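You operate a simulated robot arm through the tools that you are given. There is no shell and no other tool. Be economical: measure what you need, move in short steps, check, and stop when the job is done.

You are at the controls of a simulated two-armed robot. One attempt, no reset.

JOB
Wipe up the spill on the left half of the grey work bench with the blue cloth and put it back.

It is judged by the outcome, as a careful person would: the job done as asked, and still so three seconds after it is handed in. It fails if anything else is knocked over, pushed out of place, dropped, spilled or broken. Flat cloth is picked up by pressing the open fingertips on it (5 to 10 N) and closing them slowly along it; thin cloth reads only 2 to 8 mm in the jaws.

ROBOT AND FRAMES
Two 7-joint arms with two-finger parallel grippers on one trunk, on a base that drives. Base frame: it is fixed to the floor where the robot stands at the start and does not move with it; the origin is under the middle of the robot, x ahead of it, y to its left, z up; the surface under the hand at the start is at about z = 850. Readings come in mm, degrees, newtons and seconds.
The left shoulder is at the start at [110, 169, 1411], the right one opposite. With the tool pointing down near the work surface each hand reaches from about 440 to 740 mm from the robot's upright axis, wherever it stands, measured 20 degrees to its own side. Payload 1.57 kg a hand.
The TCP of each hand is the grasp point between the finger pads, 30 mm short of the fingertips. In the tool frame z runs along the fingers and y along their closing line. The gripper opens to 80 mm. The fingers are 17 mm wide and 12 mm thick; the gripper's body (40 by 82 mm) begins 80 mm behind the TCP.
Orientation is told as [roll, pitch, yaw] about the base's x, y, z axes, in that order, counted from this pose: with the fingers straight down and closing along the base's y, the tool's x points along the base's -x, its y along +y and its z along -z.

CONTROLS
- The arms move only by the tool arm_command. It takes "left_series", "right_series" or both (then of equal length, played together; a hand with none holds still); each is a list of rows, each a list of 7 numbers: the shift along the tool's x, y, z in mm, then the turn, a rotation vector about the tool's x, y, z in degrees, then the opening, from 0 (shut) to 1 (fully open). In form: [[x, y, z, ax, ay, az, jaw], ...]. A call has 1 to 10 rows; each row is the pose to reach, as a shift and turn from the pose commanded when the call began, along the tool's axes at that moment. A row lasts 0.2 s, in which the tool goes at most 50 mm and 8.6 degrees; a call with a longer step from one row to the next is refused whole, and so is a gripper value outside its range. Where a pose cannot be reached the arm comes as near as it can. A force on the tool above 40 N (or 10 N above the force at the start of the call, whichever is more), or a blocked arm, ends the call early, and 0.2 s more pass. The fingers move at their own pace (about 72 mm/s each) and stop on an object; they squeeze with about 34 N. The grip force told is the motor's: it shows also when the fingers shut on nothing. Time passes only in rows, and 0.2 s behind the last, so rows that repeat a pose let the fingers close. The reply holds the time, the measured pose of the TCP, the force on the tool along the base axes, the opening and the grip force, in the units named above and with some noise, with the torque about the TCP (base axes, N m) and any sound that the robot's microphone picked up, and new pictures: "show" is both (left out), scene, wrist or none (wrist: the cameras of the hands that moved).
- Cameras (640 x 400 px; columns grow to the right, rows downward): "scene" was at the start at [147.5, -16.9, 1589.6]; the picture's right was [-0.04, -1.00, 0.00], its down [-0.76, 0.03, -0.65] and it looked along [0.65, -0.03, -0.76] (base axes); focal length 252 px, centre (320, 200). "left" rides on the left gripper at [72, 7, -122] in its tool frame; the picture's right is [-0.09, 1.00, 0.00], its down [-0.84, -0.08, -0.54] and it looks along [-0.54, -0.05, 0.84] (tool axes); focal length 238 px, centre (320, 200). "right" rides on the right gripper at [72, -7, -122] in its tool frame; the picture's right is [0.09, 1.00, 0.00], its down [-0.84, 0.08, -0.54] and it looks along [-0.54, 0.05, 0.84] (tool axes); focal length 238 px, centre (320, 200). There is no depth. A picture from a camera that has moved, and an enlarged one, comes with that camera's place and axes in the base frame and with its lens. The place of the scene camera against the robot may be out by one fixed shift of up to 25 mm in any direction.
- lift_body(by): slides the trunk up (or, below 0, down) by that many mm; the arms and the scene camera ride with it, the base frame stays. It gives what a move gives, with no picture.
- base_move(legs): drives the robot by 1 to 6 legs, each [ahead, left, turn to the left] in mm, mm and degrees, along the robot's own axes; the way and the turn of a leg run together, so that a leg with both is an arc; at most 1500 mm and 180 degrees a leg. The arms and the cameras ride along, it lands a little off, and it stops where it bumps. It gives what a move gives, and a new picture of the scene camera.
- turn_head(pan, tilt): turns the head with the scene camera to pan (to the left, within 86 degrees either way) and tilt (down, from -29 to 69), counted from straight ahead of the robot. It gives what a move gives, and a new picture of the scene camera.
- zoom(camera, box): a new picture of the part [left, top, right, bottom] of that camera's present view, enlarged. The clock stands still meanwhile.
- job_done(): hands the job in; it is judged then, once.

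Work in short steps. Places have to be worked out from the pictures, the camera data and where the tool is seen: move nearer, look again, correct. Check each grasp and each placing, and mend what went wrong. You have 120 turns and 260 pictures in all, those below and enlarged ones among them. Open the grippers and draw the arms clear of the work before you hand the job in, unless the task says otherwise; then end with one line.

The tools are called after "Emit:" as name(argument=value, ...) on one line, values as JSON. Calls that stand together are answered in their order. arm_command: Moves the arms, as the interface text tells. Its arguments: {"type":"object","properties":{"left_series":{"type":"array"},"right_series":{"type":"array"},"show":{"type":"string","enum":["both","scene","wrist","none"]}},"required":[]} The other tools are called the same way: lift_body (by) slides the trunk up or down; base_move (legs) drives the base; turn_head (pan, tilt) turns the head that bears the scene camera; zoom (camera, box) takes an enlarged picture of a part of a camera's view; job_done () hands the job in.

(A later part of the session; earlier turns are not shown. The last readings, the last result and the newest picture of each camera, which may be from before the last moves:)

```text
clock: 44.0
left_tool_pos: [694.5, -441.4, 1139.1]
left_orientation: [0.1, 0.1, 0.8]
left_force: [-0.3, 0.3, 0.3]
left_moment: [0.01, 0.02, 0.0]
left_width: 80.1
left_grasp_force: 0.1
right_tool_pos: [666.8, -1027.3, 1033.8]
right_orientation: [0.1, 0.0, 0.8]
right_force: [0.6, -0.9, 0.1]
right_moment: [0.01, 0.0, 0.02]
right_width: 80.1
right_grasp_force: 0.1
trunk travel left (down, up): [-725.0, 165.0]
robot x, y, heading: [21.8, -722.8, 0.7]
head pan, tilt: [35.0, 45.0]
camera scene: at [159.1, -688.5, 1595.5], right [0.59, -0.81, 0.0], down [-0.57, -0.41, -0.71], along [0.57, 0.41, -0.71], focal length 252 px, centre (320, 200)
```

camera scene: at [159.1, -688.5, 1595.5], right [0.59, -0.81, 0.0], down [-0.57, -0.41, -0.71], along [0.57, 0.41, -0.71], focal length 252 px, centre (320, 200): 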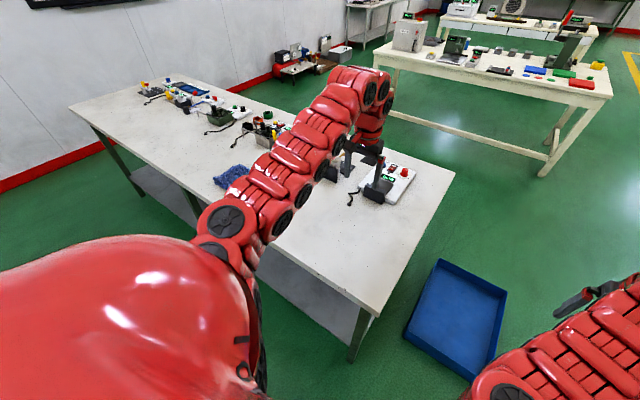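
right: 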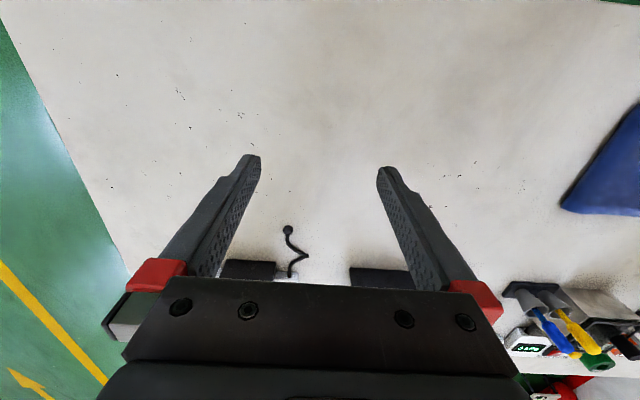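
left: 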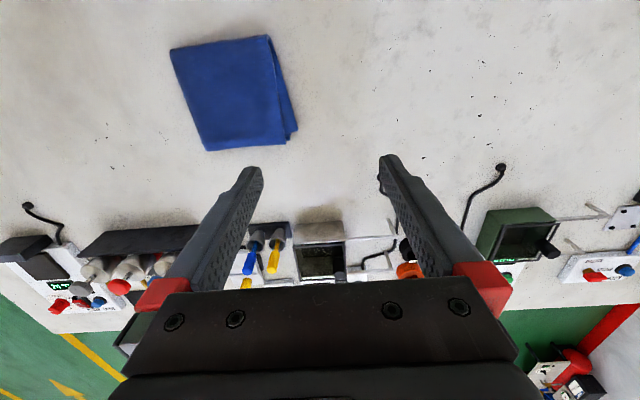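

Tiny white glints at about (739,-213) suggest clear liquid there. I shift the base left a little so the wrist camera views it closer, to learn what the clear spill looks like.

Emit:
base_move(legs=[[0, 200, -0.8]])

Emit:
zoom(camera="left", box=[200, 40, 440, 190])

Emit:
zoom(camera="scene", box=[200, 100, 360, 220])

```text
clock: 45.6
left_tool_pos: [696.6, -253.3, 1139.8]
left_orientation: [0.1, 0.1, -0.1]
left_force: [-0.5, 0.0, -0.4]
left_moment: [-0.03, 0.01, 0.03]
left_width: 79.7
left_grasp_force: 0.1
right_tool_pos: [659.3, -838.8, 1034.3]
right_orientation: [0.1, 0.0, -0.1]
right_force: [-0.7, -0.3, 0.4]
right_moment: [0.01, -0.03, 0.01]
right_width: 80.5
right_grasp_force: 0.1
trunk travel left (down, up): [-725.0, 165.0]
robot x, y, heading: [23.2, -525.9, 0.2]
head pan, tilt: [35.0, 45.0]
camera scene: at [158.5, -492.7, 1595.5], right [0.57, -0.82, 0.0], down [-0.58, -0.4, -0.71], along [0.58, 0.41, -0.71], focal length 252 px, centre (320, 200)
```

scene: 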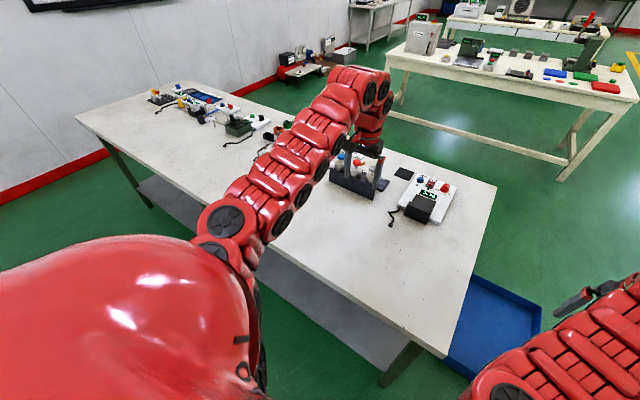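

```text
2.67 times, centred on (320, 115) of left
camera zoom: at [625.9, -246.6, 1261.3], right [0.09, 1.0, 0.0], down [0.84, -0.08, 0.54], along [0.54, -0.05, -0.84], focal length 636 px, centre (320, 427)
```

zoom: 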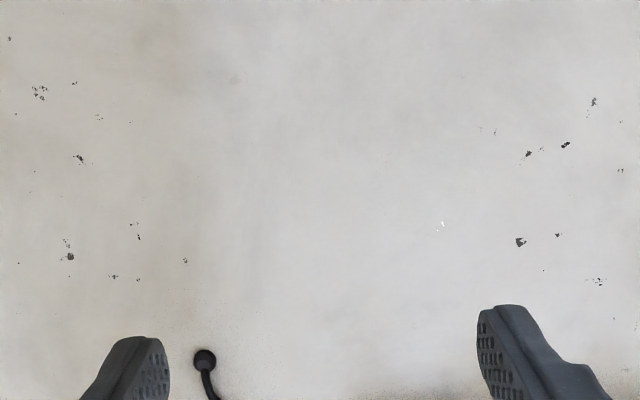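

```text
3.33 times, centred on (280, 160) of scene
camera zoom: at [158.5, -492.7, 1595.5], right [0.57, -0.82, 0.0], down [-0.58, -0.4, -0.71], along [0.58, 0.41, -0.71], focal length 841 px, centre (453, 333)
```

zoom: 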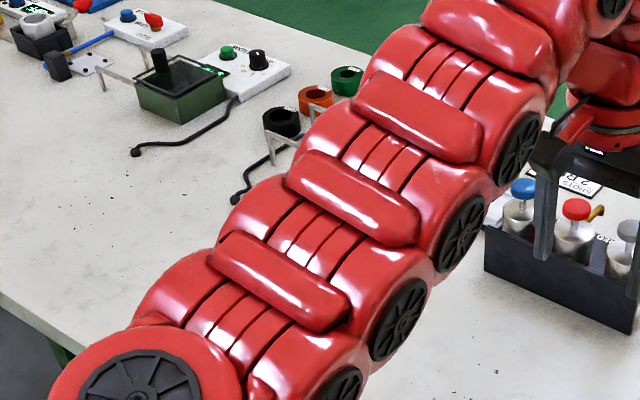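

Clear liquid is at about (740,-200), which is the right half. The left half must be searched with grazing views too; I go beyond the left end, then lower the trunk there for a flat look.

Emit:
base_move(legs=[[0, 1300, 0], [0, 1280, 0]])

Emit:
turn_head(pan=-60, tilt=25)

```text
clock: 58.2
left_tool_pos: [724.2, 2328.2, 1139.8]
left_orientation: [0.0, 0.0, -0.8]
left_force: [0.6, -0.7, 0.1]
left_moment: [0.0, -0.01, -0.02]
left_width: 80.1
left_grasp_force: 0.0
right_tool_pos: [681.1, 1743.8, 1033.8]
right_orientation: [0.0, 0.0, -0.8]
right_force: [0.6, -0.3, 0.4]
right_moment: [-0.01, 0.02, 0.04]
right_width: 80.0
right_grasp_force: 0.1
trunk travel left (down, up): [-725.0, 165.0]
robot x, y, heading: [43.9, 2064.3, -0.8]
head pan, tilt: [35.0, 45.0]
camera scene: at [183.8, 2096.8, 1595.5], right [0.56, -0.83, 0.0], down [-0.58, -0.4, -0.71], along [0.58, 0.4, -0.71], focal length 252 px, centre (320, 200)
```

scene: 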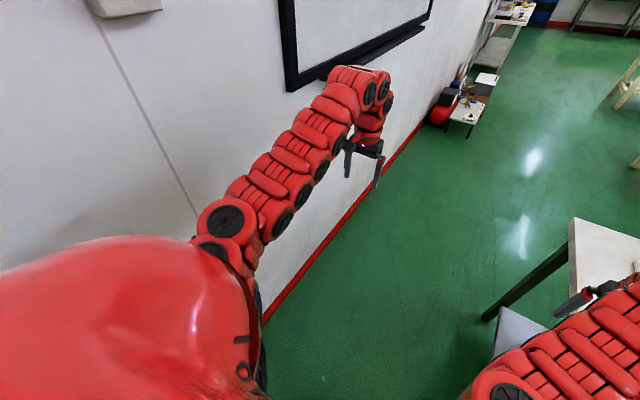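

```text
clock: 59.9
left_tool_pos: [724.5, 2328.7, 1140.4]
left_orientation: [0.0, 0.1, -0.8]
left_force: [-0.7, -0.4, -0.1]
left_moment: [0.01, 0.01, 0.01]
left_width: 79.8
left_grasp_force: 0.1
right_tool_pos: [680.8, 1743.5, 1033.1]
right_orientation: [0.0, -0.1, -0.8]
right_force: [-0.1, -0.2, 0.0]
right_moment: [0.02, -0.01, 0.0]
right_width: 80.2
right_grasp_force: 0.2
trunk travel left (down, up): [-725.0, 165.0]
robot x, y, heading: [49.5, 2066.1, -1.1]
head pan, tilt: [-60.0, 25.0]
camera scene: at [161.7, 1970.8, 1626.1], right [-0.87, -0.49, 0.0], down [-0.21, 0.37, -0.91], along [0.44, -0.79, -0.42], focal length 252 px, centre (320, 200)
```

scene: 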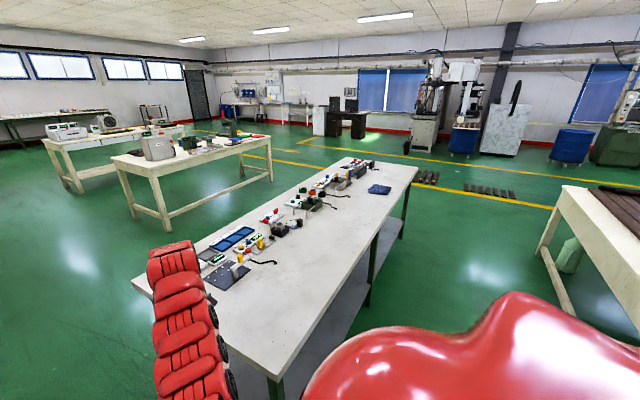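

I enlarge the bench in three portions.

Emit:
zoom(camera="scene", box=[310, 155, 430, 230])

Emit:
zoom(camera="scene", box=[250, 210, 400, 300])

Emit:
zoom(camera="scene", box=[200, 260, 360, 370])

```text
5.33 times, centred on (370, 192) of scene
camera zoom: at [161.7, 1970.8, 1626.1], right [-0.87, -0.49, 0.0], down [-0.21, 0.37, -0.91], along [0.44, -0.79, -0.42], focal length 1346 px, centre (53, 240)
```

zoom: 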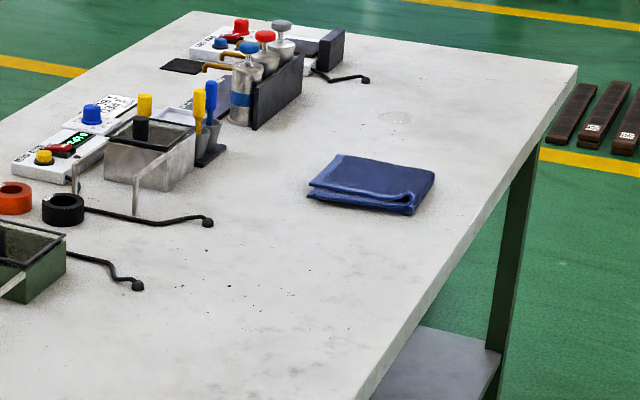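

```text
4.27 times, centred on (325, 255) of scene
camera zoom: at [161.7, 1970.8, 1626.1], right [-0.87, -0.49, 0.0], down [-0.21, 0.37, -0.91], along [0.44, -0.79, -0.42], focal length 1077 px, centre (299, -35)
```

zoom: 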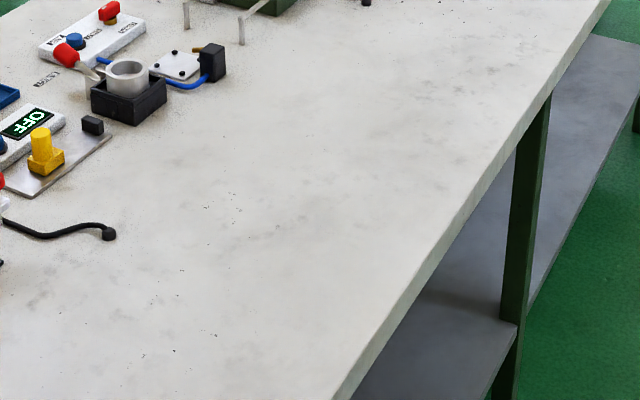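

```text
3.64 times, centred on (280, 315) of scene
camera zoom: at [161.7, 1970.8, 1626.1], right [-0.87, -0.49, 0.0], down [-0.21, 0.37, -0.91], along [0.44, -0.79, -0.42], focal length 918 px, centre (466, -218)
```

zoom: 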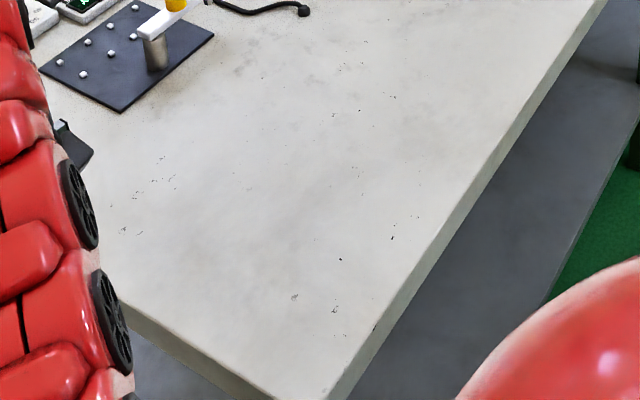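

The only puddle visible is at about (708,-206). I lower the trunk for a flatter look at the left half to rule out another.

Emit:
lift_body(by=-350)

Emit:
turn_head(pan=-65, tilt=15)

Emit:
zoom(camera="scene", box=[160, 180, 400, 330])

```text
clock: 63.3
left_tool_pos: [724.9, 2327.7, 788.9]
left_orientation: [-0.1, 0.1, -0.9]
left_force: [0.1, -1.0, 0.2]
left_moment: [0.02, -0.02, -0.02]
left_width: 80.0
left_grasp_force: 0.1
right_tool_pos: [680.5, 1744.6, 684.4]
right_orientation: [0.0, -0.1, -0.7]
right_force: [-0.6, 0.0, -0.1]
right_moment: [0.01, 0.0, 0.02]
right_width: 80.2
right_grasp_force: 0.0
trunk travel left (down, up): [-375.0, 515.0]
robot x, y, heading: [45.5, 2068.4, -0.7]
head pan, tilt: [-60.0, 25.0]
```

```text
clock: 64.0
left_tool_pos: [725.5, 2329.5, 788.9]
left_orientation: [0.0, 0.0, -0.7]
left_force: [0.3, 0.1, 0.2]
left_moment: [0.0, 0.0, -0.01]
left_width: 80.1
left_grasp_force: 0.0
right_tool_pos: [681.0, 1743.6, 683.4]
right_orientation: [0.0, -0.1, -0.7]
right_force: [-0.2, -0.1, -1.1]
right_moment: [0.0, -0.01, -0.03]
right_width: 80.0
right_grasp_force: 0.0
trunk travel left (down, up): [-375.0, 515.0]
robot x, y, heading: [44.4, 2065.9, -0.4]
head pan, tilt: [-65.0, 15.0]
camera scene: at [154.9, 1965.9, 1292.2], right [-0.91, -0.41, 0.0], down [-0.11, 0.24, -0.97], along [0.4, -0.88, -0.26], focal length 252 px, centre (320, 200)
```

scene: 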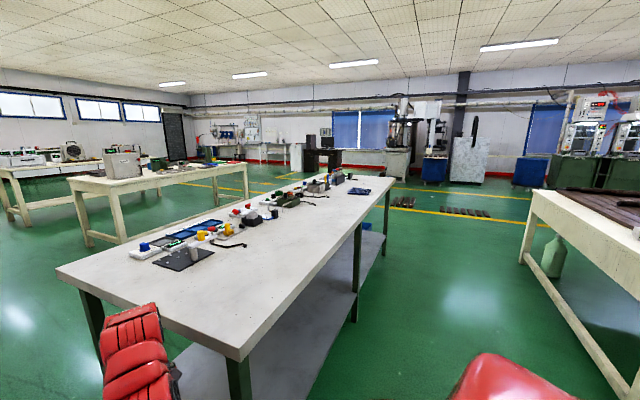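

```text
2.67 times, centred on (280, 255) of scene
camera zoom: at [154.9, 1965.9, 1292.2], right [-0.91, -0.41, 0.0], down [-0.11, 0.24, -0.97], along [0.4, -0.88, -0.26], focal length 673 px, centre (427, 53)
```

zoom: 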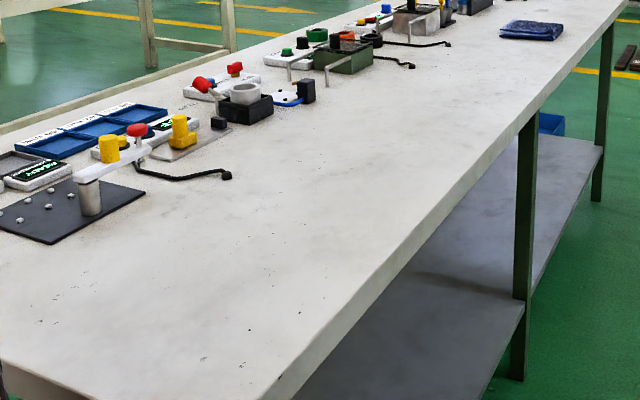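

I zoom once more on the middle stretch (y 300–1100) in this flat view.

Emit:
zoom(camera="scene", box=[240, 190, 370, 270])

Emit:
zoom(camera="scene", box=[310, 165, 400, 220])

```text
4.92 times, centred on (305, 230) of scene
camera zoom: at [154.9, 1965.9, 1292.2], right [-0.91, -0.41, 0.0], down [-0.11, 0.24, -0.97], along [0.4, -0.88, -0.26], focal length 1242 px, centre (394, 52)
```

zoom: 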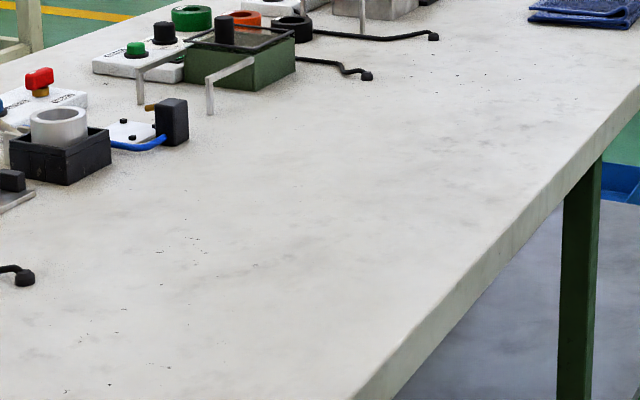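

```text
7.11 times, centred on (355, 192) of scene
camera zoom: at [154.9, 1965.9, 1292.2], right [-0.91, -0.41, 0.0], down [-0.11, 0.24, -0.97], along [0.4, -0.88, -0.26], focal length 1794 px, centre (71, 253)
```

zoom: 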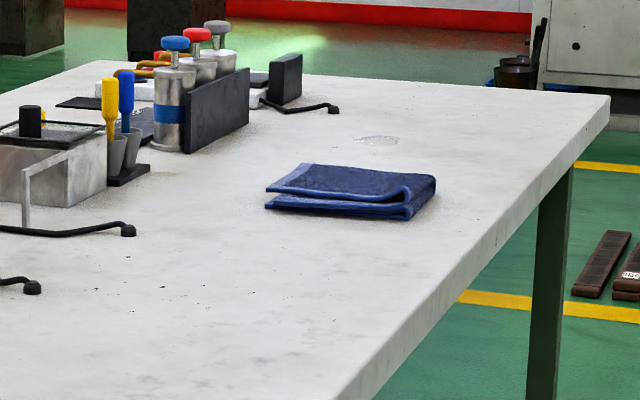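

Now the puddle shows clearly with an outline, at about (715,-190), roughly 60–90 mm across; it is the only one on the bench. I raise the trunk and drive so that the right hand hovers over the cloth.

Emit:
lift_body(by=350)

Emit:
base_move(legs=[[-30, -1000, 0.5], [0, -690, 0]])

Emit:
turn_head(pan=-20, tilt=50)

Emit:
zoom(camera="right", box=[0, 0, 640, 400])

```text
clock: 67.5
left_tool_pos: [725.8, 2327.5, 1139.5]
left_orientation: [0.0, 0.1, -0.9]
left_force: [0.6, -0.9, 1.5]
left_moment: [0.0, 0.04, 0.0]
left_width: 79.9
left_grasp_force: 0.2
right_tool_pos: [680.7, 1744.8, 1033.5]
right_orientation: [0.0, 0.0, -0.7]
right_force: [-0.6, 0.1, -0.7]
right_moment: [-0.01, 0.0, -0.02]
right_width: 79.8
right_grasp_force: 0.0
trunk travel left (down, up): [-725.0, 165.0]
robot x, y, heading: [46.4, 2064.8, -1.1]
head pan, tilt: [-65.0, 15.0]
```

```text
clock: 76.1
left_tool_pos: [684.0, 630.7, 1140.1]
left_orientation: [0.1, 0.1, -0.5]
left_force: [0.0, -0.4, -0.7]
left_moment: [0.03, 0.01, 0.01]
left_width: 80.0
left_grasp_force: 0.1
right_tool_pos: [643.0, 45.6, 1034.1]
right_orientation: [0.0, -0.1, -0.4]
right_force: [-0.3, -0.5, -0.2]
right_moment: [0.0, -0.02, 0.0]
right_width: 80.1
right_grasp_force: 0.1
trunk travel left (down, up): [-725.0, 165.0]
robot x, y, heading: [4.3, 361.9, -0.2]
head pan, tilt: [-65.0, 15.0]
camera scene: at [115.9, 263.8, 1642.3], right [-0.91, -0.42, 0.0], down [-0.11, 0.24, -0.97], along [0.4, -0.88, -0.26], focal length 252 px, centre (320, 200)
```

scene: 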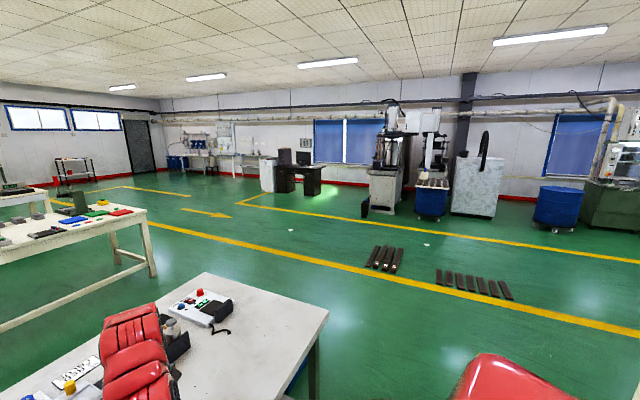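

```text
clock: 77.2
left_tool_pos: [684.7, 631.0, 1140.1]
left_orientation: [0.0, 0.1, -0.4]
left_force: [0.2, 0.6, 0.4]
left_moment: [0.01, 0.01, 0.02]
left_width: 80.2
left_grasp_force: 0.1
right_tool_pos: [643.9, 45.7, 1033.6]
right_orientation: [0.1, -0.1, -0.5]
right_force: [-0.2, 0.3, -0.5]
right_moment: [0.01, -0.01, -0.01]
right_width: 79.8
right_grasp_force: 0.1
trunk travel left (down, up): [-725.0, 165.0]
robot x, y, heading: [7.3, 369.2, -0.2]
head pan, tilt: [-20.0, 50.0]
camera scene: at [149.1, 321.6, 1588.6], right [-0.35, -0.94, 0.0], down [-0.72, 0.27, -0.64], along [0.6, -0.22, -0.77], focal length 252 px, centre (320, 200)
```

scene: 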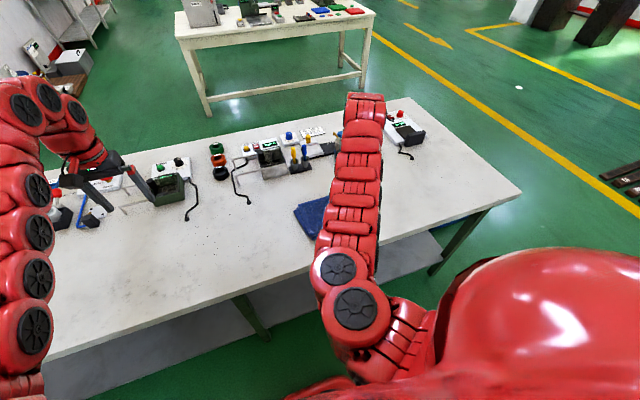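

```text
1.00 times, centred on (320, 200) of right (not enlarged: the box is as wide or as high as the picture)
camera zoom: at [572.1, 39.9, 1156.7], right [-0.09, 1.0, 0.0], down [0.84, 0.07, 0.54], along [0.54, 0.05, -0.84], focal length 238 px, centre (320, 200)
```

zoom: 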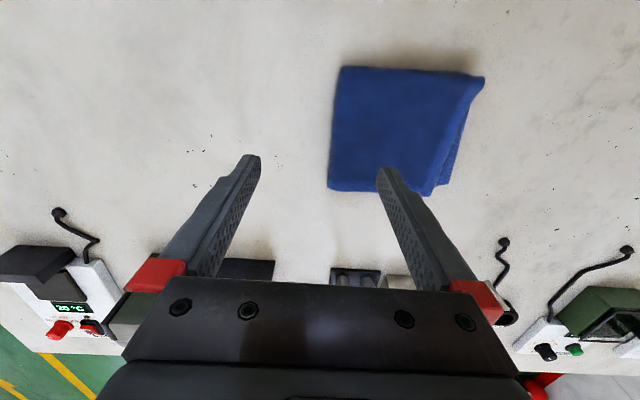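

Cloth spans roughly x 588–745, y 68–222 (centre about (665,145)), folded with open edges towards +y. I bring the right hand above its centre and down to about z=930 with the jaws half open.

Emit:
arm_command(right_series=[[-7, 35, 0, 0, 0, 0, 0.6], [-14, 70, 0, 0, 0, 0, 0.6], [-21, 100, 20, 0, 0, 0, 0.6], [-21, 100, 60, 0, 0, 0, 0.6], [-21, 100, 100, 0, 0, 0, 0.6], [-21, 100, 100, 0, 0, 0, 0.6]], show="both")

```text
clock: 78.6
left_tool_pos: [683.4, 631.2, 1137.8]
left_orientation: [-0.1, 0.1, -0.4]
left_force: [0.1, 0.7, 0.4]
left_moment: [-0.01, 0.01, 0.01]
left_width: 79.9
left_grasp_force: 0.0
right_tool_pos: [665.5, 145.6, 934.2]
right_orientation: [0.1, -0.1, -0.4]
right_force: [0.2, 0.1, -0.2]
right_moment: [0.03, 0.01, 0.03]
right_width: 48.0
right_grasp_force: 0.0
trunk travel left (down, up): [-725.0, 165.0]
robot x, y, heading: [5.1, 363.8, -0.2]
head pan, tilt: [-20.0, 50.0]
camera scene: at [148.8, 322.2, 1588.6], right [-0.35, -0.94, 0.0], down [-0.72, 0.27, -0.64], along [0.6, -0.22, -0.77], focal length 252 px, centre (320, 200)
camera right: at [593.1, 139.7, 1056.6], right [-0.09, 1.0, 0.0], down [0.84, 0.07, 0.54], along [0.54, 0.05, -0.84], focal length 238 px, centre (320, 200)
```

scene: 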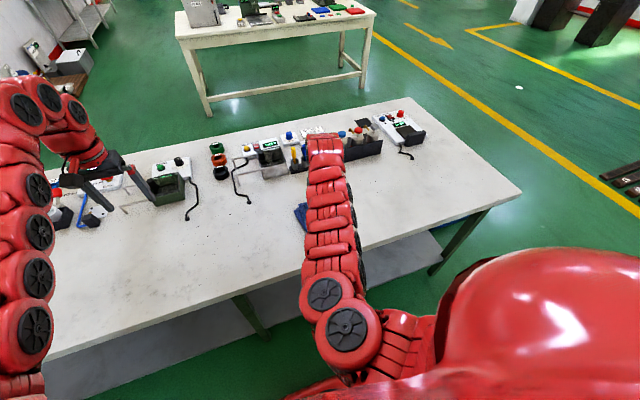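
right: 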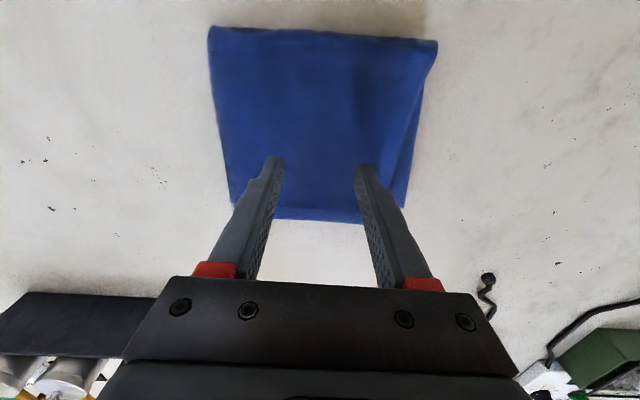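

Well centred. I lower 32 mm gently and read the force.

Emit:
arm_command(right_series=[[0, 0, 15, 0, 0, 0, 0.6], [0, 0, 25, 0, 0, 0, 0.6], [0, 0, 32, 0, 0, 0, 0.6], [0, 0, 32, 0, 0, 0, 0.6]], show="none")

```text
clock: 79.6
left_tool_pos: [683.7, 631.5, 1139.4]
left_orientation: [0.0, 0.0, -0.4]
left_force: [0.3, -1.3, 0.4]
left_moment: [-0.03, -0.02, -0.04]
left_width: 80.0
left_grasp_force: 0.1
right_tool_pos: [666.3, 145.8, 902.8]
right_orientation: [0.1, 0.0, -0.4]
right_force: [0.4, -0.1, 0.6]
right_moment: [0.04, -0.01, -0.01]
right_width: 47.9
right_grasp_force: 0.0
trunk travel left (down, up): [-725.0, 165.0]
robot x, y, heading: [5.6, 363.5, -0.3]
head pan, tilt: [-20.0, 50.0]
```

Tips at about z=873, no contact yet. I lower in 3 mm steps.

Emit:
arm_command(right_series=[[0, 0, 3, 0, 0, 0, 0.6], [0, 0, 6, 0, 0, 0, 0.6], [0, 0, 8, 0, 0, 0, 0.6], [0, 0, 8, 0, 0, 0, 0.6]], show="wrist")

```text
clock: 80.6
left_tool_pos: [682.3, 631.2, 1140.6]
left_orientation: [0.0, 0.1, -0.3]
left_force: [0.3, 0.3, 1.5]
left_moment: [0.0, 0.01, 0.02]
left_width: 80.1
left_grasp_force: 0.1
right_tool_pos: [665.9, 145.9, 894.3]
right_orientation: [0.1, 0.0, -0.3]
right_force: [0.3, 0.1, 3.9]
right_moment: [-0.03, 0.04, 0.01]
right_width: 47.6
right_grasp_force: 0.1
trunk travel left (down, up): [-725.0, 165.0]
robot x, y, heading: [7.5, 366.4, -0.2]
head pan, tilt: [-20.0, 50.0]
camera right: at [593.9, 140.2, 1017.3], right [-0.09, 1.0, 0.0], down [0.84, 0.07, 0.54], along [0.54, 0.05, -0.84], focal length 238 px, centre (320, 200)
```

right: 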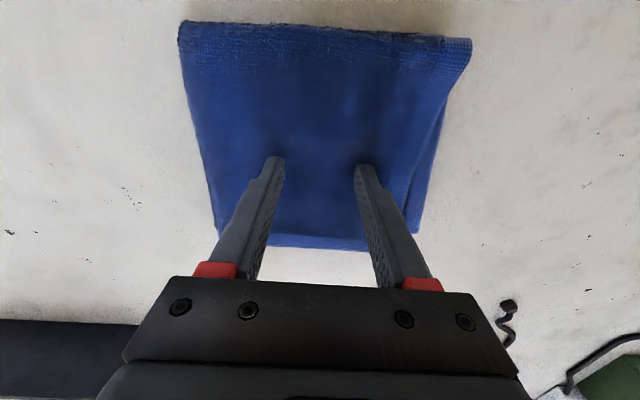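

Contact at 3.9 N. I press slightly more, then close slowly.

Emit:
arm_command(right_series=[[0, 0, 2, 0, 0, 0, 0.6], [0, 0, 2, 0, 0, 0, 0.5], [0, 0, 2, 0, 0, 0, 0.42], [0, 0, 2, 0, 0, 0, 0.34], [0, 0, 2, 0, 0, 0, 0.26], [0, 0, 2, 0, 0, 0, 0.18], [0, 0, 2, 0, 0, 0, 0.1], [0, 0, 2, 0, 0, 0, 0.04], [0, 0, 2, 0, 0, 0, 0], [0, 0, 2, 0, 0, 0, 0]], show="wrist")

```text
clock: 82.8
left_tool_pos: [684.5, 630.5, 1139.2]
left_orientation: [-0.1, 0.1, -0.3]
left_force: [-0.3, 0.0, -0.1]
left_moment: [-0.02, 0.02, -0.02]
left_width: 80.2
left_grasp_force: 0.1
right_tool_pos: [666.1, 146.1, 892.7]
right_orientation: [0.0, -0.1, -0.3]
right_force: [-0.1, 0.7, 9.0]
right_moment: [0.07, 0.0, 0.02]
right_width: 12.6
right_grasp_force: 29.3
trunk travel left (down, up): [-725.0, 165.0]
robot x, y, heading: [8.1, 363.2, -0.4]
head pan, tilt: [-20.0, 50.0]
camera right: at [593.2, 140.2, 1015.5], right [-0.09, 1.0, 0.0], down [0.84, 0.07, 0.54], along [0.54, 0.05, -0.84], focal length 238 px, centre (320, 200)
```

right: 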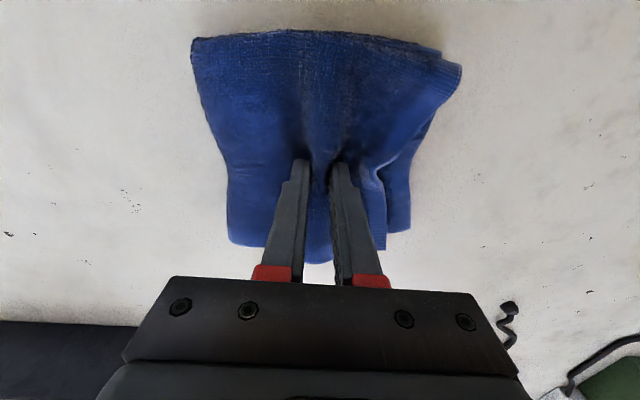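

Gripped, 12.6 mm of folded cloth. I lift 45 mm and check it holds together.

Emit:
arm_command(right_series=[[0, 0, -10, 0, 0, 0, 0], [0, 0, -25, 0, 0, 0, 0], [0, 0, -45, 0, 0, 0, 0], [0, 0, -45, 0, 0, 0, 0]], show="both")

```text
clock: 83.8
left_tool_pos: [682.8, 632.1, 1139.0]
left_orientation: [0.0, 0.1, -0.4]
left_force: [0.5, -0.1, -0.8]
left_moment: [-0.02, 0.0, -0.01]
left_width: 79.9
left_grasp_force: 0.0
right_tool_pos: [665.5, 145.9, 936.9]
right_orientation: [0.0, -0.1, -0.5]
right_force: [0.4, 1.6, -0.5]
right_moment: [0.0, -0.02, 0.04]
right_width: 11.8
right_grasp_force: 29.0
trunk travel left (down, up): [-725.0, 165.0]
robot x, y, heading: [4.3, 365.6, -0.3]
head pan, tilt: [-20.0, 50.0]
camera scene: at [149.4, 321.8, 1588.5], right [-0.35, -0.94, 0.0], down [-0.72, 0.27, -0.64], along [0.6, -0.22, -0.77], focal length 252 px, centre (320, 200)
camera right: at [594.1, 140.2, 1059.8], right [-0.08, 1.0, 0.0], down [0.84, 0.07, 0.54], along [0.54, 0.05, -0.84], focal length 238 px, centre (320, 200)
```

scene: 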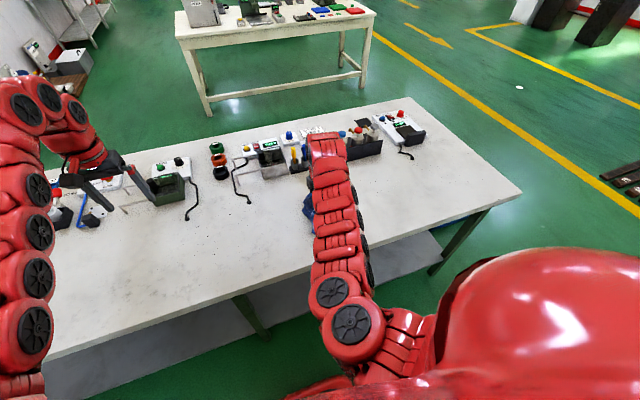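
right: 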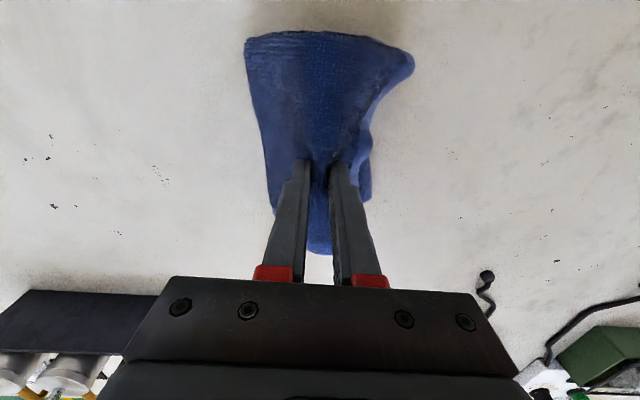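

The cloth is held as a bunched tent. I raise it a little more and drive so the hand comes near the puddle, which I judge at about (728,-200) after calibrating against the cloth's known place.

Emit:
arm_command(right_series=[[0, 0, -20, 0, 0, 0, 0], [0, 0, -45, 0, 0, 0, 0], [0, 0, -45, 0, 0, 0, 0]], show="none")

Emit:
base_move(legs=[[60, -200, 0]])

Emit:
zoom(camera="right", box=[0, 0, 640, 400])

Emit:
turn_head(pan=-20, tilt=40)

```text
clock: 84.6
left_tool_pos: [684.3, 630.8, 1138.9]
left_orientation: [0.0, 0.0, -0.4]
left_force: [-1.1, -1.1, -0.7]
left_moment: [0.02, 0.02, -0.02]
left_width: 80.1
left_grasp_force: 0.0
right_tool_pos: [665.3, 146.1, 982.0]
right_orientation: [0.0, 0.0, -0.4]
right_force: [0.0, 0.4, -0.5]
right_moment: [-0.03, -0.01, 0.01]
right_width: 11.9
right_grasp_force: 29.1
trunk travel left (down, up): [-725.0, 165.0]
robot x, y, heading: [6.4, 361.6, -0.2]
head pan, tilt: [-20.0, 50.0]
```

```text
clock: 86.3
left_tool_pos: [741.7, 432.1, 1139.3]
left_orientation: [0.1, 0.2, -0.3]
left_force: [0.2, 0.0, 0.3]
left_moment: [-0.03, 0.01, 0.07]
left_width: 80.1
left_grasp_force: 0.1
right_tool_pos: [723.7, -55.1, 981.7]
right_orientation: [0.0, -0.1, -0.4]
right_force: [0.6, -0.5, 0.0]
right_moment: [0.0, 0.05, 0.01]
right_width: 11.8
right_grasp_force: 29.8
trunk travel left (down, up): [-725.0, 165.0]
robot x, y, heading: [68.1, 160.9, -0.6]
head pan, tilt: [-20.0, 50.0]
camera scene: at [208.0, 121.7, 1588.6], right [-0.35, -0.94, 0.0], down [-0.72, 0.27, -0.64], along [0.6, -0.22, -0.77], focal length 252 px, centre (320, 200)
```

scene: 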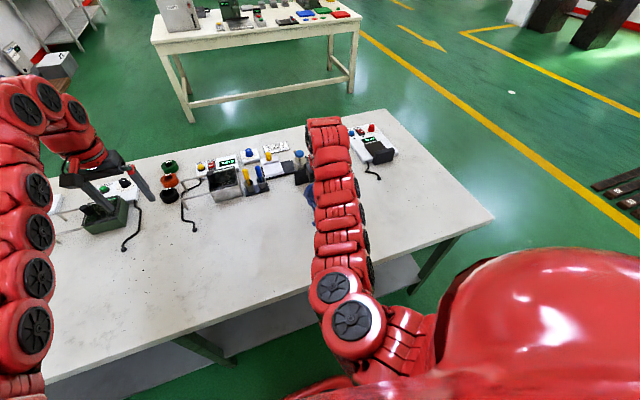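

```text
1.00 times, centred on (320, 200) of right (not enlarged: the box is as wide or as high as the picture)
camera zoom: at [652.8, -60.0, 1105.2], right [-0.09, 1.0, 0.0], down [0.84, 0.07, 0.54], along [0.54, 0.05, -0.84], focal length 238 px, centre (320, 200)
```

zoom: 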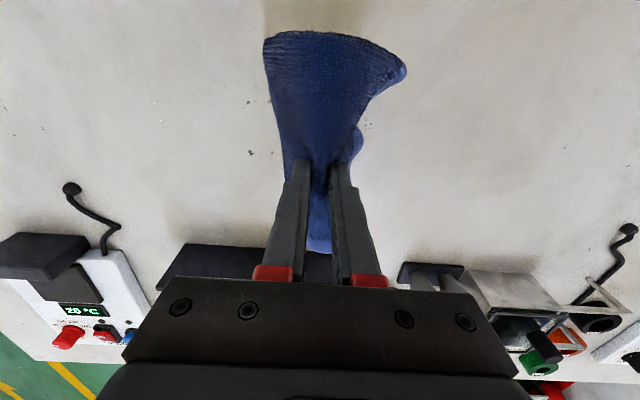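

```text
clock: 87.0
left_tool_pos: [742.7, 431.6, 1139.4]
left_orientation: [-0.1, 0.1, -0.3]
left_force: [0.0, -0.2, -0.3]
left_moment: [0.02, -0.03, -0.02]
left_width: 79.8
left_grasp_force: 0.1
right_tool_pos: [723.6, -54.6, 981.6]
right_orientation: [0.1, 0.1, -0.3]
right_force: [-0.3, 0.2, -1.3]
right_moment: [0.01, -0.01, 0.02]
right_width: 11.7
right_grasp_force: 28.8
trunk travel left (down, up): [-725.0, 165.0]
robot x, y, heading: [64.6, 159.4, -0.5]
head pan, tilt: [-20.0, 40.0]
camera scene: at [215.8, 118.2, 1602.6], right [-0.35, -0.94, 0.0], down [-0.6, 0.22, -0.77], along [0.72, -0.27, -0.64], focal length 252 px, centre (320, 200)
```

scene: 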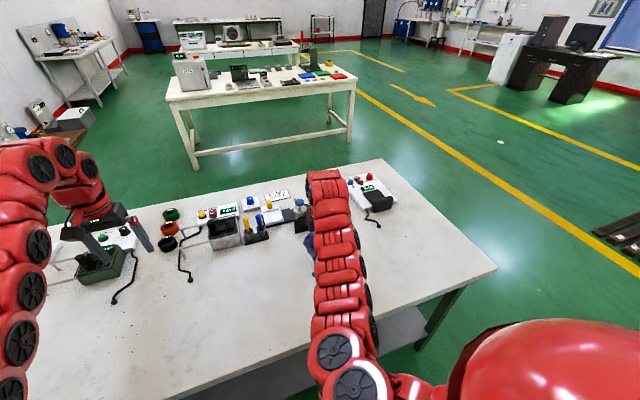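

A small glint shows at about (155,100) of the right wrist view; I enlarge there.

Emit:
zoom(camera="right", box=[70, 40, 270, 165])

```text
3.20 times, centred on (170, 102) of right
camera zoom: at [653.0, -60.6, 1104.9], right [-0.09, 1.0, 0.0], down [0.84, 0.07, 0.54], along [0.54, 0.05, -0.84], focal length 763 px, centre (800, 512)
```

zoom: 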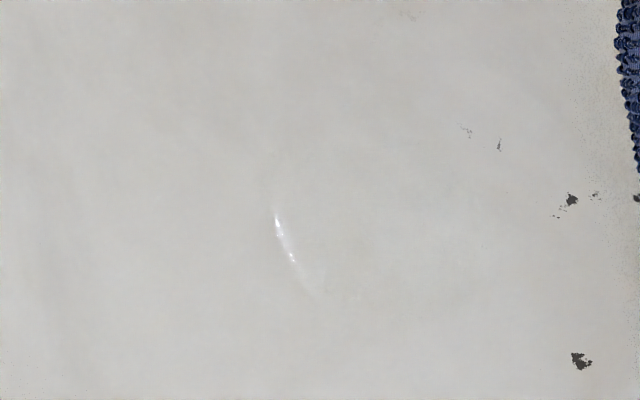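

The glint is the puddle's edge arc; I put the puddle centre at about (718,-197), radius about 35 mm. I drive another 140 mm right to put the hand over it.

Emit:
base_move(legs=[[0, -142, 0]])

Emit:
zoom(camera="right", box=[0, 0, 640, 400])

```text
clock: 88.3
left_tool_pos: [740.6, 292.9, 1139.5]
left_orientation: [-0.1, 0.2, 0.0]
left_force: [0.0, -0.4, 0.3]
left_moment: [-0.03, 0.0, -0.04]
left_width: 80.0
left_grasp_force: 0.1
right_tool_pos: [723.1, -193.5, 982.2]
right_orientation: [0.0, -0.1, -0.3]
right_force: [-0.2, -0.4, 0.0]
right_moment: [-0.04, 0.0, 0.04]
right_width: 11.8
right_grasp_force: 29.1
trunk travel left (down, up): [-725.0, 165.0]
robot x, y, heading: [66.6, 24.5, -0.4]
head pan, tilt: [-20.0, 40.0]
camera scene: at [215.1, -20.9, 1602.7], right [-0.34, -0.94, 0.0], down [-0.6, 0.22, -0.77], along [0.72, -0.26, -0.64], focal length 252 px, centre (320, 200)
```

scene: 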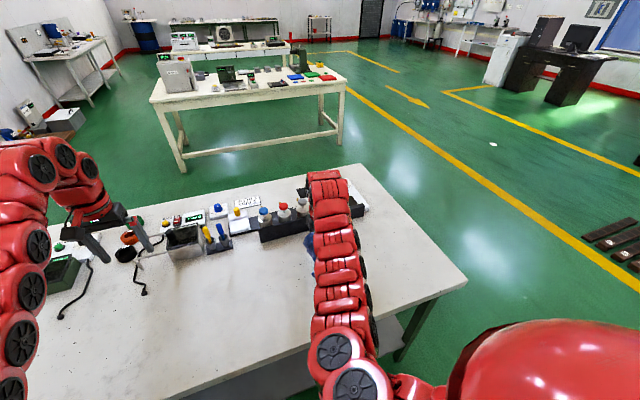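

```text
1.00 times, centred on (320, 200) of right (not enlarged: the box is as wide or as high as the picture)
camera zoom: at [652.7, -199.3, 1105.3], right [-0.09, 1.0, 0.0], down [0.84, 0.07, 0.54], along [0.54, 0.05, -0.84], focal length 238 px, centre (320, 200)
```

zoom: 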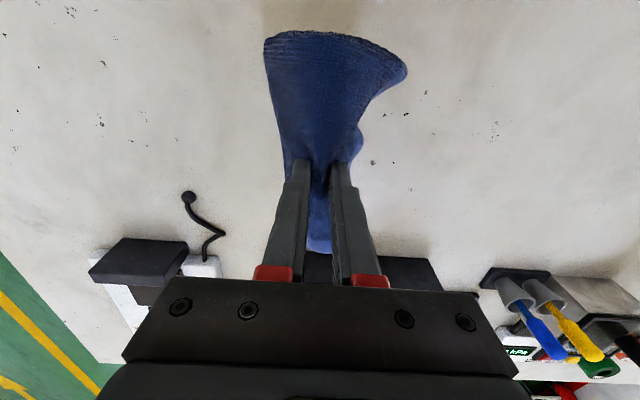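

Hand is over the puddle at (723,-193). I lower the cloth onto it.

Emit:
arm_command(right_series=[[0, 0, 30, 0, 0, 0, 0], [0, 0, 55, 0, 0, 0, 0], [0, 0, 72, 0, 0, 0, 0], [0, 0, 82, 0, 0, 0, 0], [0, 0, 86, 0, 0, 0, 0], [0, 0, 86, 0, 0, 0, 0]], show="wrist")

```text
clock: 89.7
left_tool_pos: [739.6, 292.2, 1141.5]
left_orientation: [-0.1, 0.0, 0.0]
left_force: [-0.2, -0.2, -0.3]
left_moment: [-0.02, -0.02, 0.02]
left_width: 80.2
left_grasp_force: 0.2
right_tool_pos: [723.8, -195.2, 898.1]
right_orientation: [0.0, -0.3, -0.4]
right_force: [2.9, -4.4, 26.7]
right_moment: [-0.05, -0.14, 0.02]
right_width: 12.1
right_grasp_force: 28.3
trunk travel left (down, up): [-725.0, 165.0]
robot x, y, heading: [62.8, 23.9, -0.2]
head pan, tilt: [-20.0, 40.0]
camera right: at [651.1, -200.2, 1021.4], right [-0.09, 1.0, 0.0], down [0.83, 0.07, 0.55], along [0.54, 0.05, -0.84], focal length 238 px, centre (320, 200)
```

right: 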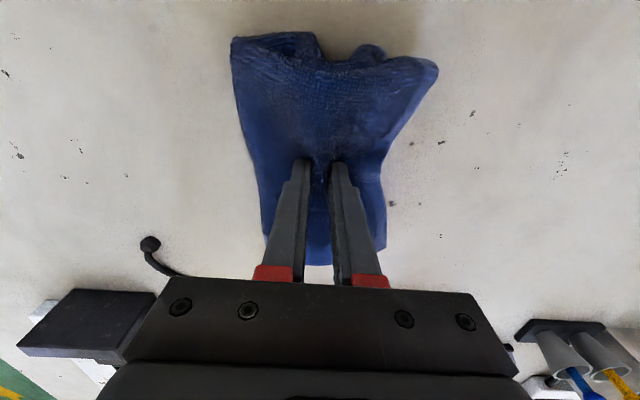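

Pressing at 27 N, a bit much; I ease up 3 mm and rub back and forth in y, in passes across x.

Emit:
arm_command(right_series=[[0, 0, -3, 0, 0, 0, 0], [0, 20, -3, 0, 0, 0, 0], [0, 40, -3, 0, 0, 0, 0], [0, 20, -3, 0, 0, 0, 0], [0, 0, -3, 0, 0, 0, 0], [0, -20, -3, 0, 0, 0, 0], [0, -40, -3, 0, 0, 0, 0], [0, -20, -3, 0, 0, 0, 0], [0, 0, -3, 0, 0, 0, 0], [0, 0, -3, 0, 0, 0, 0]], show="wrist")

```text
clock: 91.9
left_tool_pos: [739.6, 291.9, 1140.3]
left_orientation: [0.0, 0.0, -0.2]
left_force: [0.4, 1.0, -0.1]
left_moment: [0.02, 0.0, -0.03]
left_width: 80.0
left_grasp_force: 0.1
right_tool_pos: [723.3, -196.0, 900.5]
right_orientation: [0.1, -0.2, -0.3]
right_force: [0.1, -3.4, 11.3]
right_moment: [-0.11, -0.04, 0.01]
right_width: 11.7
right_grasp_force: 29.1
trunk travel left (down, up): [-725.0, 165.0]
robot x, y, heading: [63.0, 19.0, -0.4]
head pan, tilt: [-20.0, 40.0]
camera right: at [651.6, -200.9, 1023.2], right [-0.09, 1.0, 0.0], down [0.84, 0.07, 0.54], along [0.54, 0.05, -0.84], focal length 238 px, centre (320, 200)
```

right: 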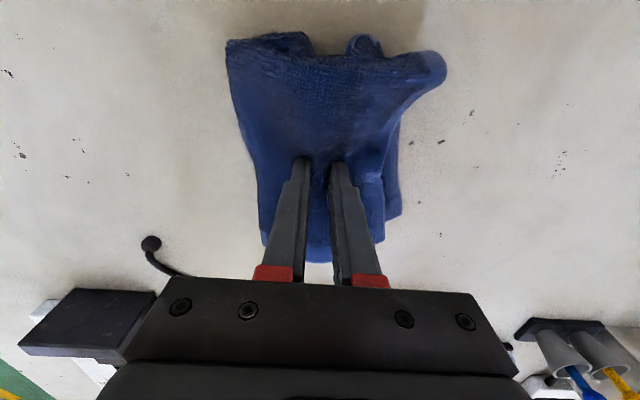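

Good at about 11 N. Now passes at x-offsets nearer and farther.

Emit:
arm_command(right_series=[[20, 20, 0, 0, 0, 0, 0], [30, 40, 0, 0, 0, 0, 0], [30, 20, 0, 0, 0, 0, 0], [30, 0, 0, 0, 0, 0, 0], [30, -20, 0, 0, 0, 0, 0], [30, -40, 0, 0, 0, 0, 0], [15, -40, 0, 0, 0, 0, 0], [15, -15, 0, 0, 0, 0, 0], [15, 15, 0, 0, 0, 0, 0], [15, 40, 0, 0, 0, 0, 0]], show="none")

Emit:
arm_command(right_series=[[20, -5, 0, 0, 0, 0, 0], [40, -5, 0, 0, 0, 0, 0], [40, -30, 0, 0, 0, 0, 0], [40, -55, 0, 0, 0, 0, 0], [40, -80, 0, 0, 0, 0, 0], [25, -80, 0, 0, 0, 0, 0], [25, -60, 0, 0, 0, 0, 0], [25, -40, 0, 0, 0, 0, 0], [15, -40, 0, 0, 0, 0, 0], [15, -40, 0, 0, 0, 0, 0]], show="wrist")

```text
clock: 94.1
left_tool_pos: [740.4, 291.6, 1140.1]
left_orientation: [0.0, 0.0, -0.2]
left_force: [0.0, 0.1, -0.3]
left_moment: [0.01, -0.04, 0.01]
left_width: 80.0
left_grasp_force: 0.2
right_tool_pos: [708.5, -153.7, 899.8]
right_orientation: [0.0, -0.2, -0.2]
right_force: [-0.3, -4.3, 15.3]
right_moment: [-0.15, -0.03, 0.06]
right_width: 11.7
right_grasp_force: 29.1
trunk travel left (down, up): [-725.0, 165.0]
robot x, y, heading: [69.0, 18.4, -0.3]
head pan, tilt: [-20.0, 40.0]
```

```text
clock: 96.3
left_tool_pos: [738.8, 292.7, 1139.3]
left_orientation: [-0.1, -0.1, -0.2]
left_force: [-0.5, 0.5, -0.1]
left_moment: [-0.04, 0.01, -0.01]
left_width: 80.0
left_grasp_force: 0.1
right_tool_pos: [692.5, -193.0, 901.4]
right_orientation: [0.1, -0.1, -0.1]
right_force: [-4.2, 0.4, 11.0]
right_moment: [0.04, 0.11, 0.03]
right_width: 11.9
right_grasp_force: 28.9
trunk travel left (down, up): [-725.0, 165.0]
robot x, y, heading: [61.5, 17.7, -0.2]
head pan, tilt: [-20.0, 40.0]
camera right: at [621.2, -199.0, 1023.3], right [-0.09, 1.0, 0.0], down [0.84, 0.08, 0.54], along [0.54, 0.05, -0.84], focal length 238 px, centre (320, 200)
```

right: 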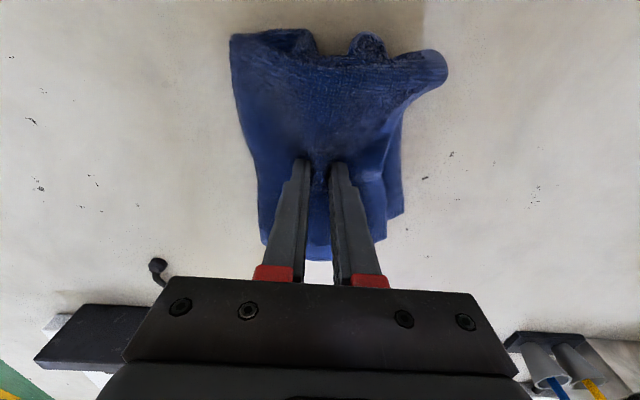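

Now the far side passes (x 730–765).

Emit:
arm_command(right_series=[[-25, 0, 0, 0, 0, 0, 0], [-45, 20, 0, 0, 0, 0, 0], [-55, 40, 0, 0, 0, 0, 0], [-55, 20, 0, 0, 0, 0, 0], [-55, -5, 0, 0, 0, 0, 0], [-55, -30, 0, 0, 0, 0, 0], [-55, -45, 0, 0, 0, 0, 0], [-70, -30, 0, 0, 0, 0, 0], [-70, 0, 0, 0, 0, 0, 0], [-70, 30, 0, 0, 0, 0, 0]], show="none")

Emit:
arm_command(right_series=[[20, -10, 0, 0, 0, 0, 0], [40, -30, 0, 0, 0, 0, 0], [40, -50, 0, 0, 0, 0, 0], [40, -70, 0, 0, 0, 0, 0], [40, -45, 0, 0, 0, 0, 0], [40, -20, 0, 0, 0, 0, 0], [30, -30, -15, 0, 0, 0, 0], [30, -30, -45, 0, 0, 0, 0], [30, -30, -85, 0, 0, 0, 0], [30, -30, -85, 0, 0, 0, 0]], show="wrist")

```text
clock: 98.5
left_tool_pos: [739.3, 291.6, 1140.3]
left_orientation: [0.0, 0.1, -0.2]
left_force: [0.3, 0.0, -0.6]
left_moment: [-0.01, 0.01, 0.0]
left_width: 80.1
left_grasp_force: 0.1
right_tool_pos: [762.6, -166.1, 900.4]
right_orientation: [0.1, -0.3, -0.2]
right_force: [0.8, -4.5, 12.8]
right_moment: [-0.13, -0.03, 0.05]
right_width: 11.4
right_grasp_force: 28.4
trunk travel left (down, up): [-725.0, 165.0]
robot x, y, heading: [67.8, 19.0, -0.1]
head pan, tilt: [-20.0, 40.0]
```

```text
clock: 100.7
left_tool_pos: [741.6, 291.8, 1139.1]
left_orientation: [0.0, 0.1, -0.2]
left_force: [0.6, -0.3, 0.2]
left_moment: [0.03, 0.0, 0.01]
left_width: 79.8
left_grasp_force: 0.0
right_tool_pos: [735.2, -195.6, 983.0]
right_orientation: [0.1, 0.0, -0.3]
right_force: [-0.3, 0.2, -0.7]
right_moment: [-0.01, 0.0, 0.02]
right_width: 11.3
right_grasp_force: 29.0
trunk travel left (down, up): [-725.0, 165.0]
robot x, y, heading: [62.1, 20.5, 0.1]
head pan, tilt: [-20.0, 40.0]
camera right: at [662.8, -201.1, 1106.6], right [-0.09, 1.0, 0.0], down [0.84, 0.07, 0.54], along [0.54, 0.05, -0.84], focal length 238 px, centre (320, 200)
```

right: 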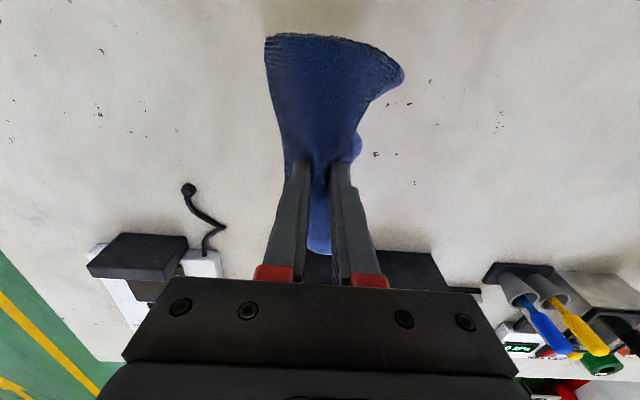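

I drive 140 mm back left, the spot where the glint was plain before, and look at the wiped place.

Emit:
base_move(legs=[[0, 140, 0]])

Emit:
zoom(camera="right", box=[60, 30, 270, 165])

```text
clock: 102.0
left_tool_pos: [743.1, 430.6, 1139.6]
left_orientation: [0.0, 0.1, -0.2]
left_force: [0.2, -0.6, 1.0]
left_moment: [0.0, 0.0, 0.01]
left_width: 80.2
left_grasp_force: 0.1
right_tool_pos: [734.8, -55.1, 984.2]
right_orientation: [0.1, -0.1, -0.1]
right_force: [0.1, -0.1, -0.3]
right_moment: [0.0, -0.06, 0.02]
right_width: 11.3
right_grasp_force: 29.2
trunk travel left (down, up): [-725.0, 165.0]
robot x, y, heading: [67.3, 161.3, -0.4]
head pan, tilt: [-20.0, 40.0]
camera scene: at [215.4, 116.7, 1602.7], right [-0.35, -0.94, 0.0], down [-0.6, 0.22, -0.77], along [0.72, -0.26, -0.64], focal length 252 px, centre (320, 200)
```

scene: 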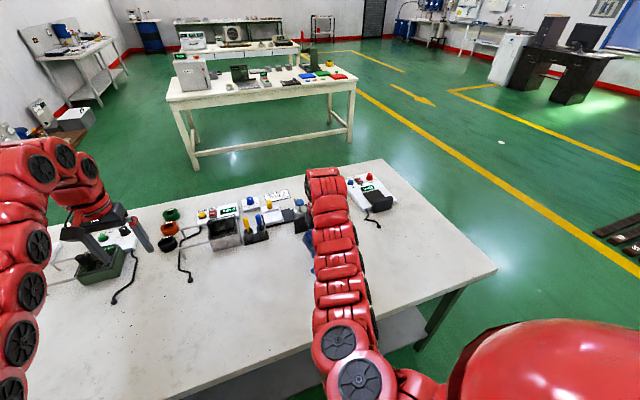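

```text
2.96 times, centred on (165, 98) of right
camera zoom: at [662.7, -61.6, 1106.9], right [-0.09, 1.0, 0.0], down [0.84, 0.07, 0.54], along [0.54, 0.05, -0.84], focal length 706 px, centre (779, 504)
```

zoom: 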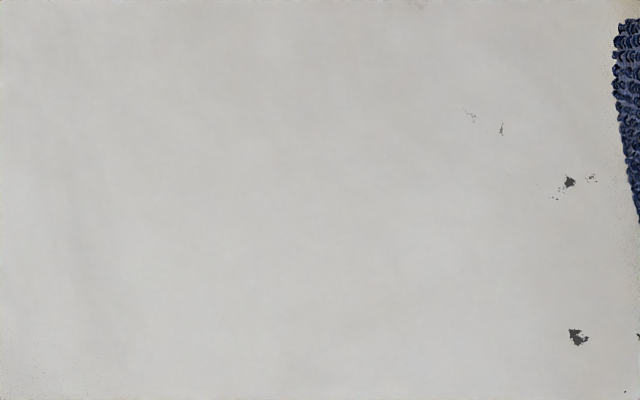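

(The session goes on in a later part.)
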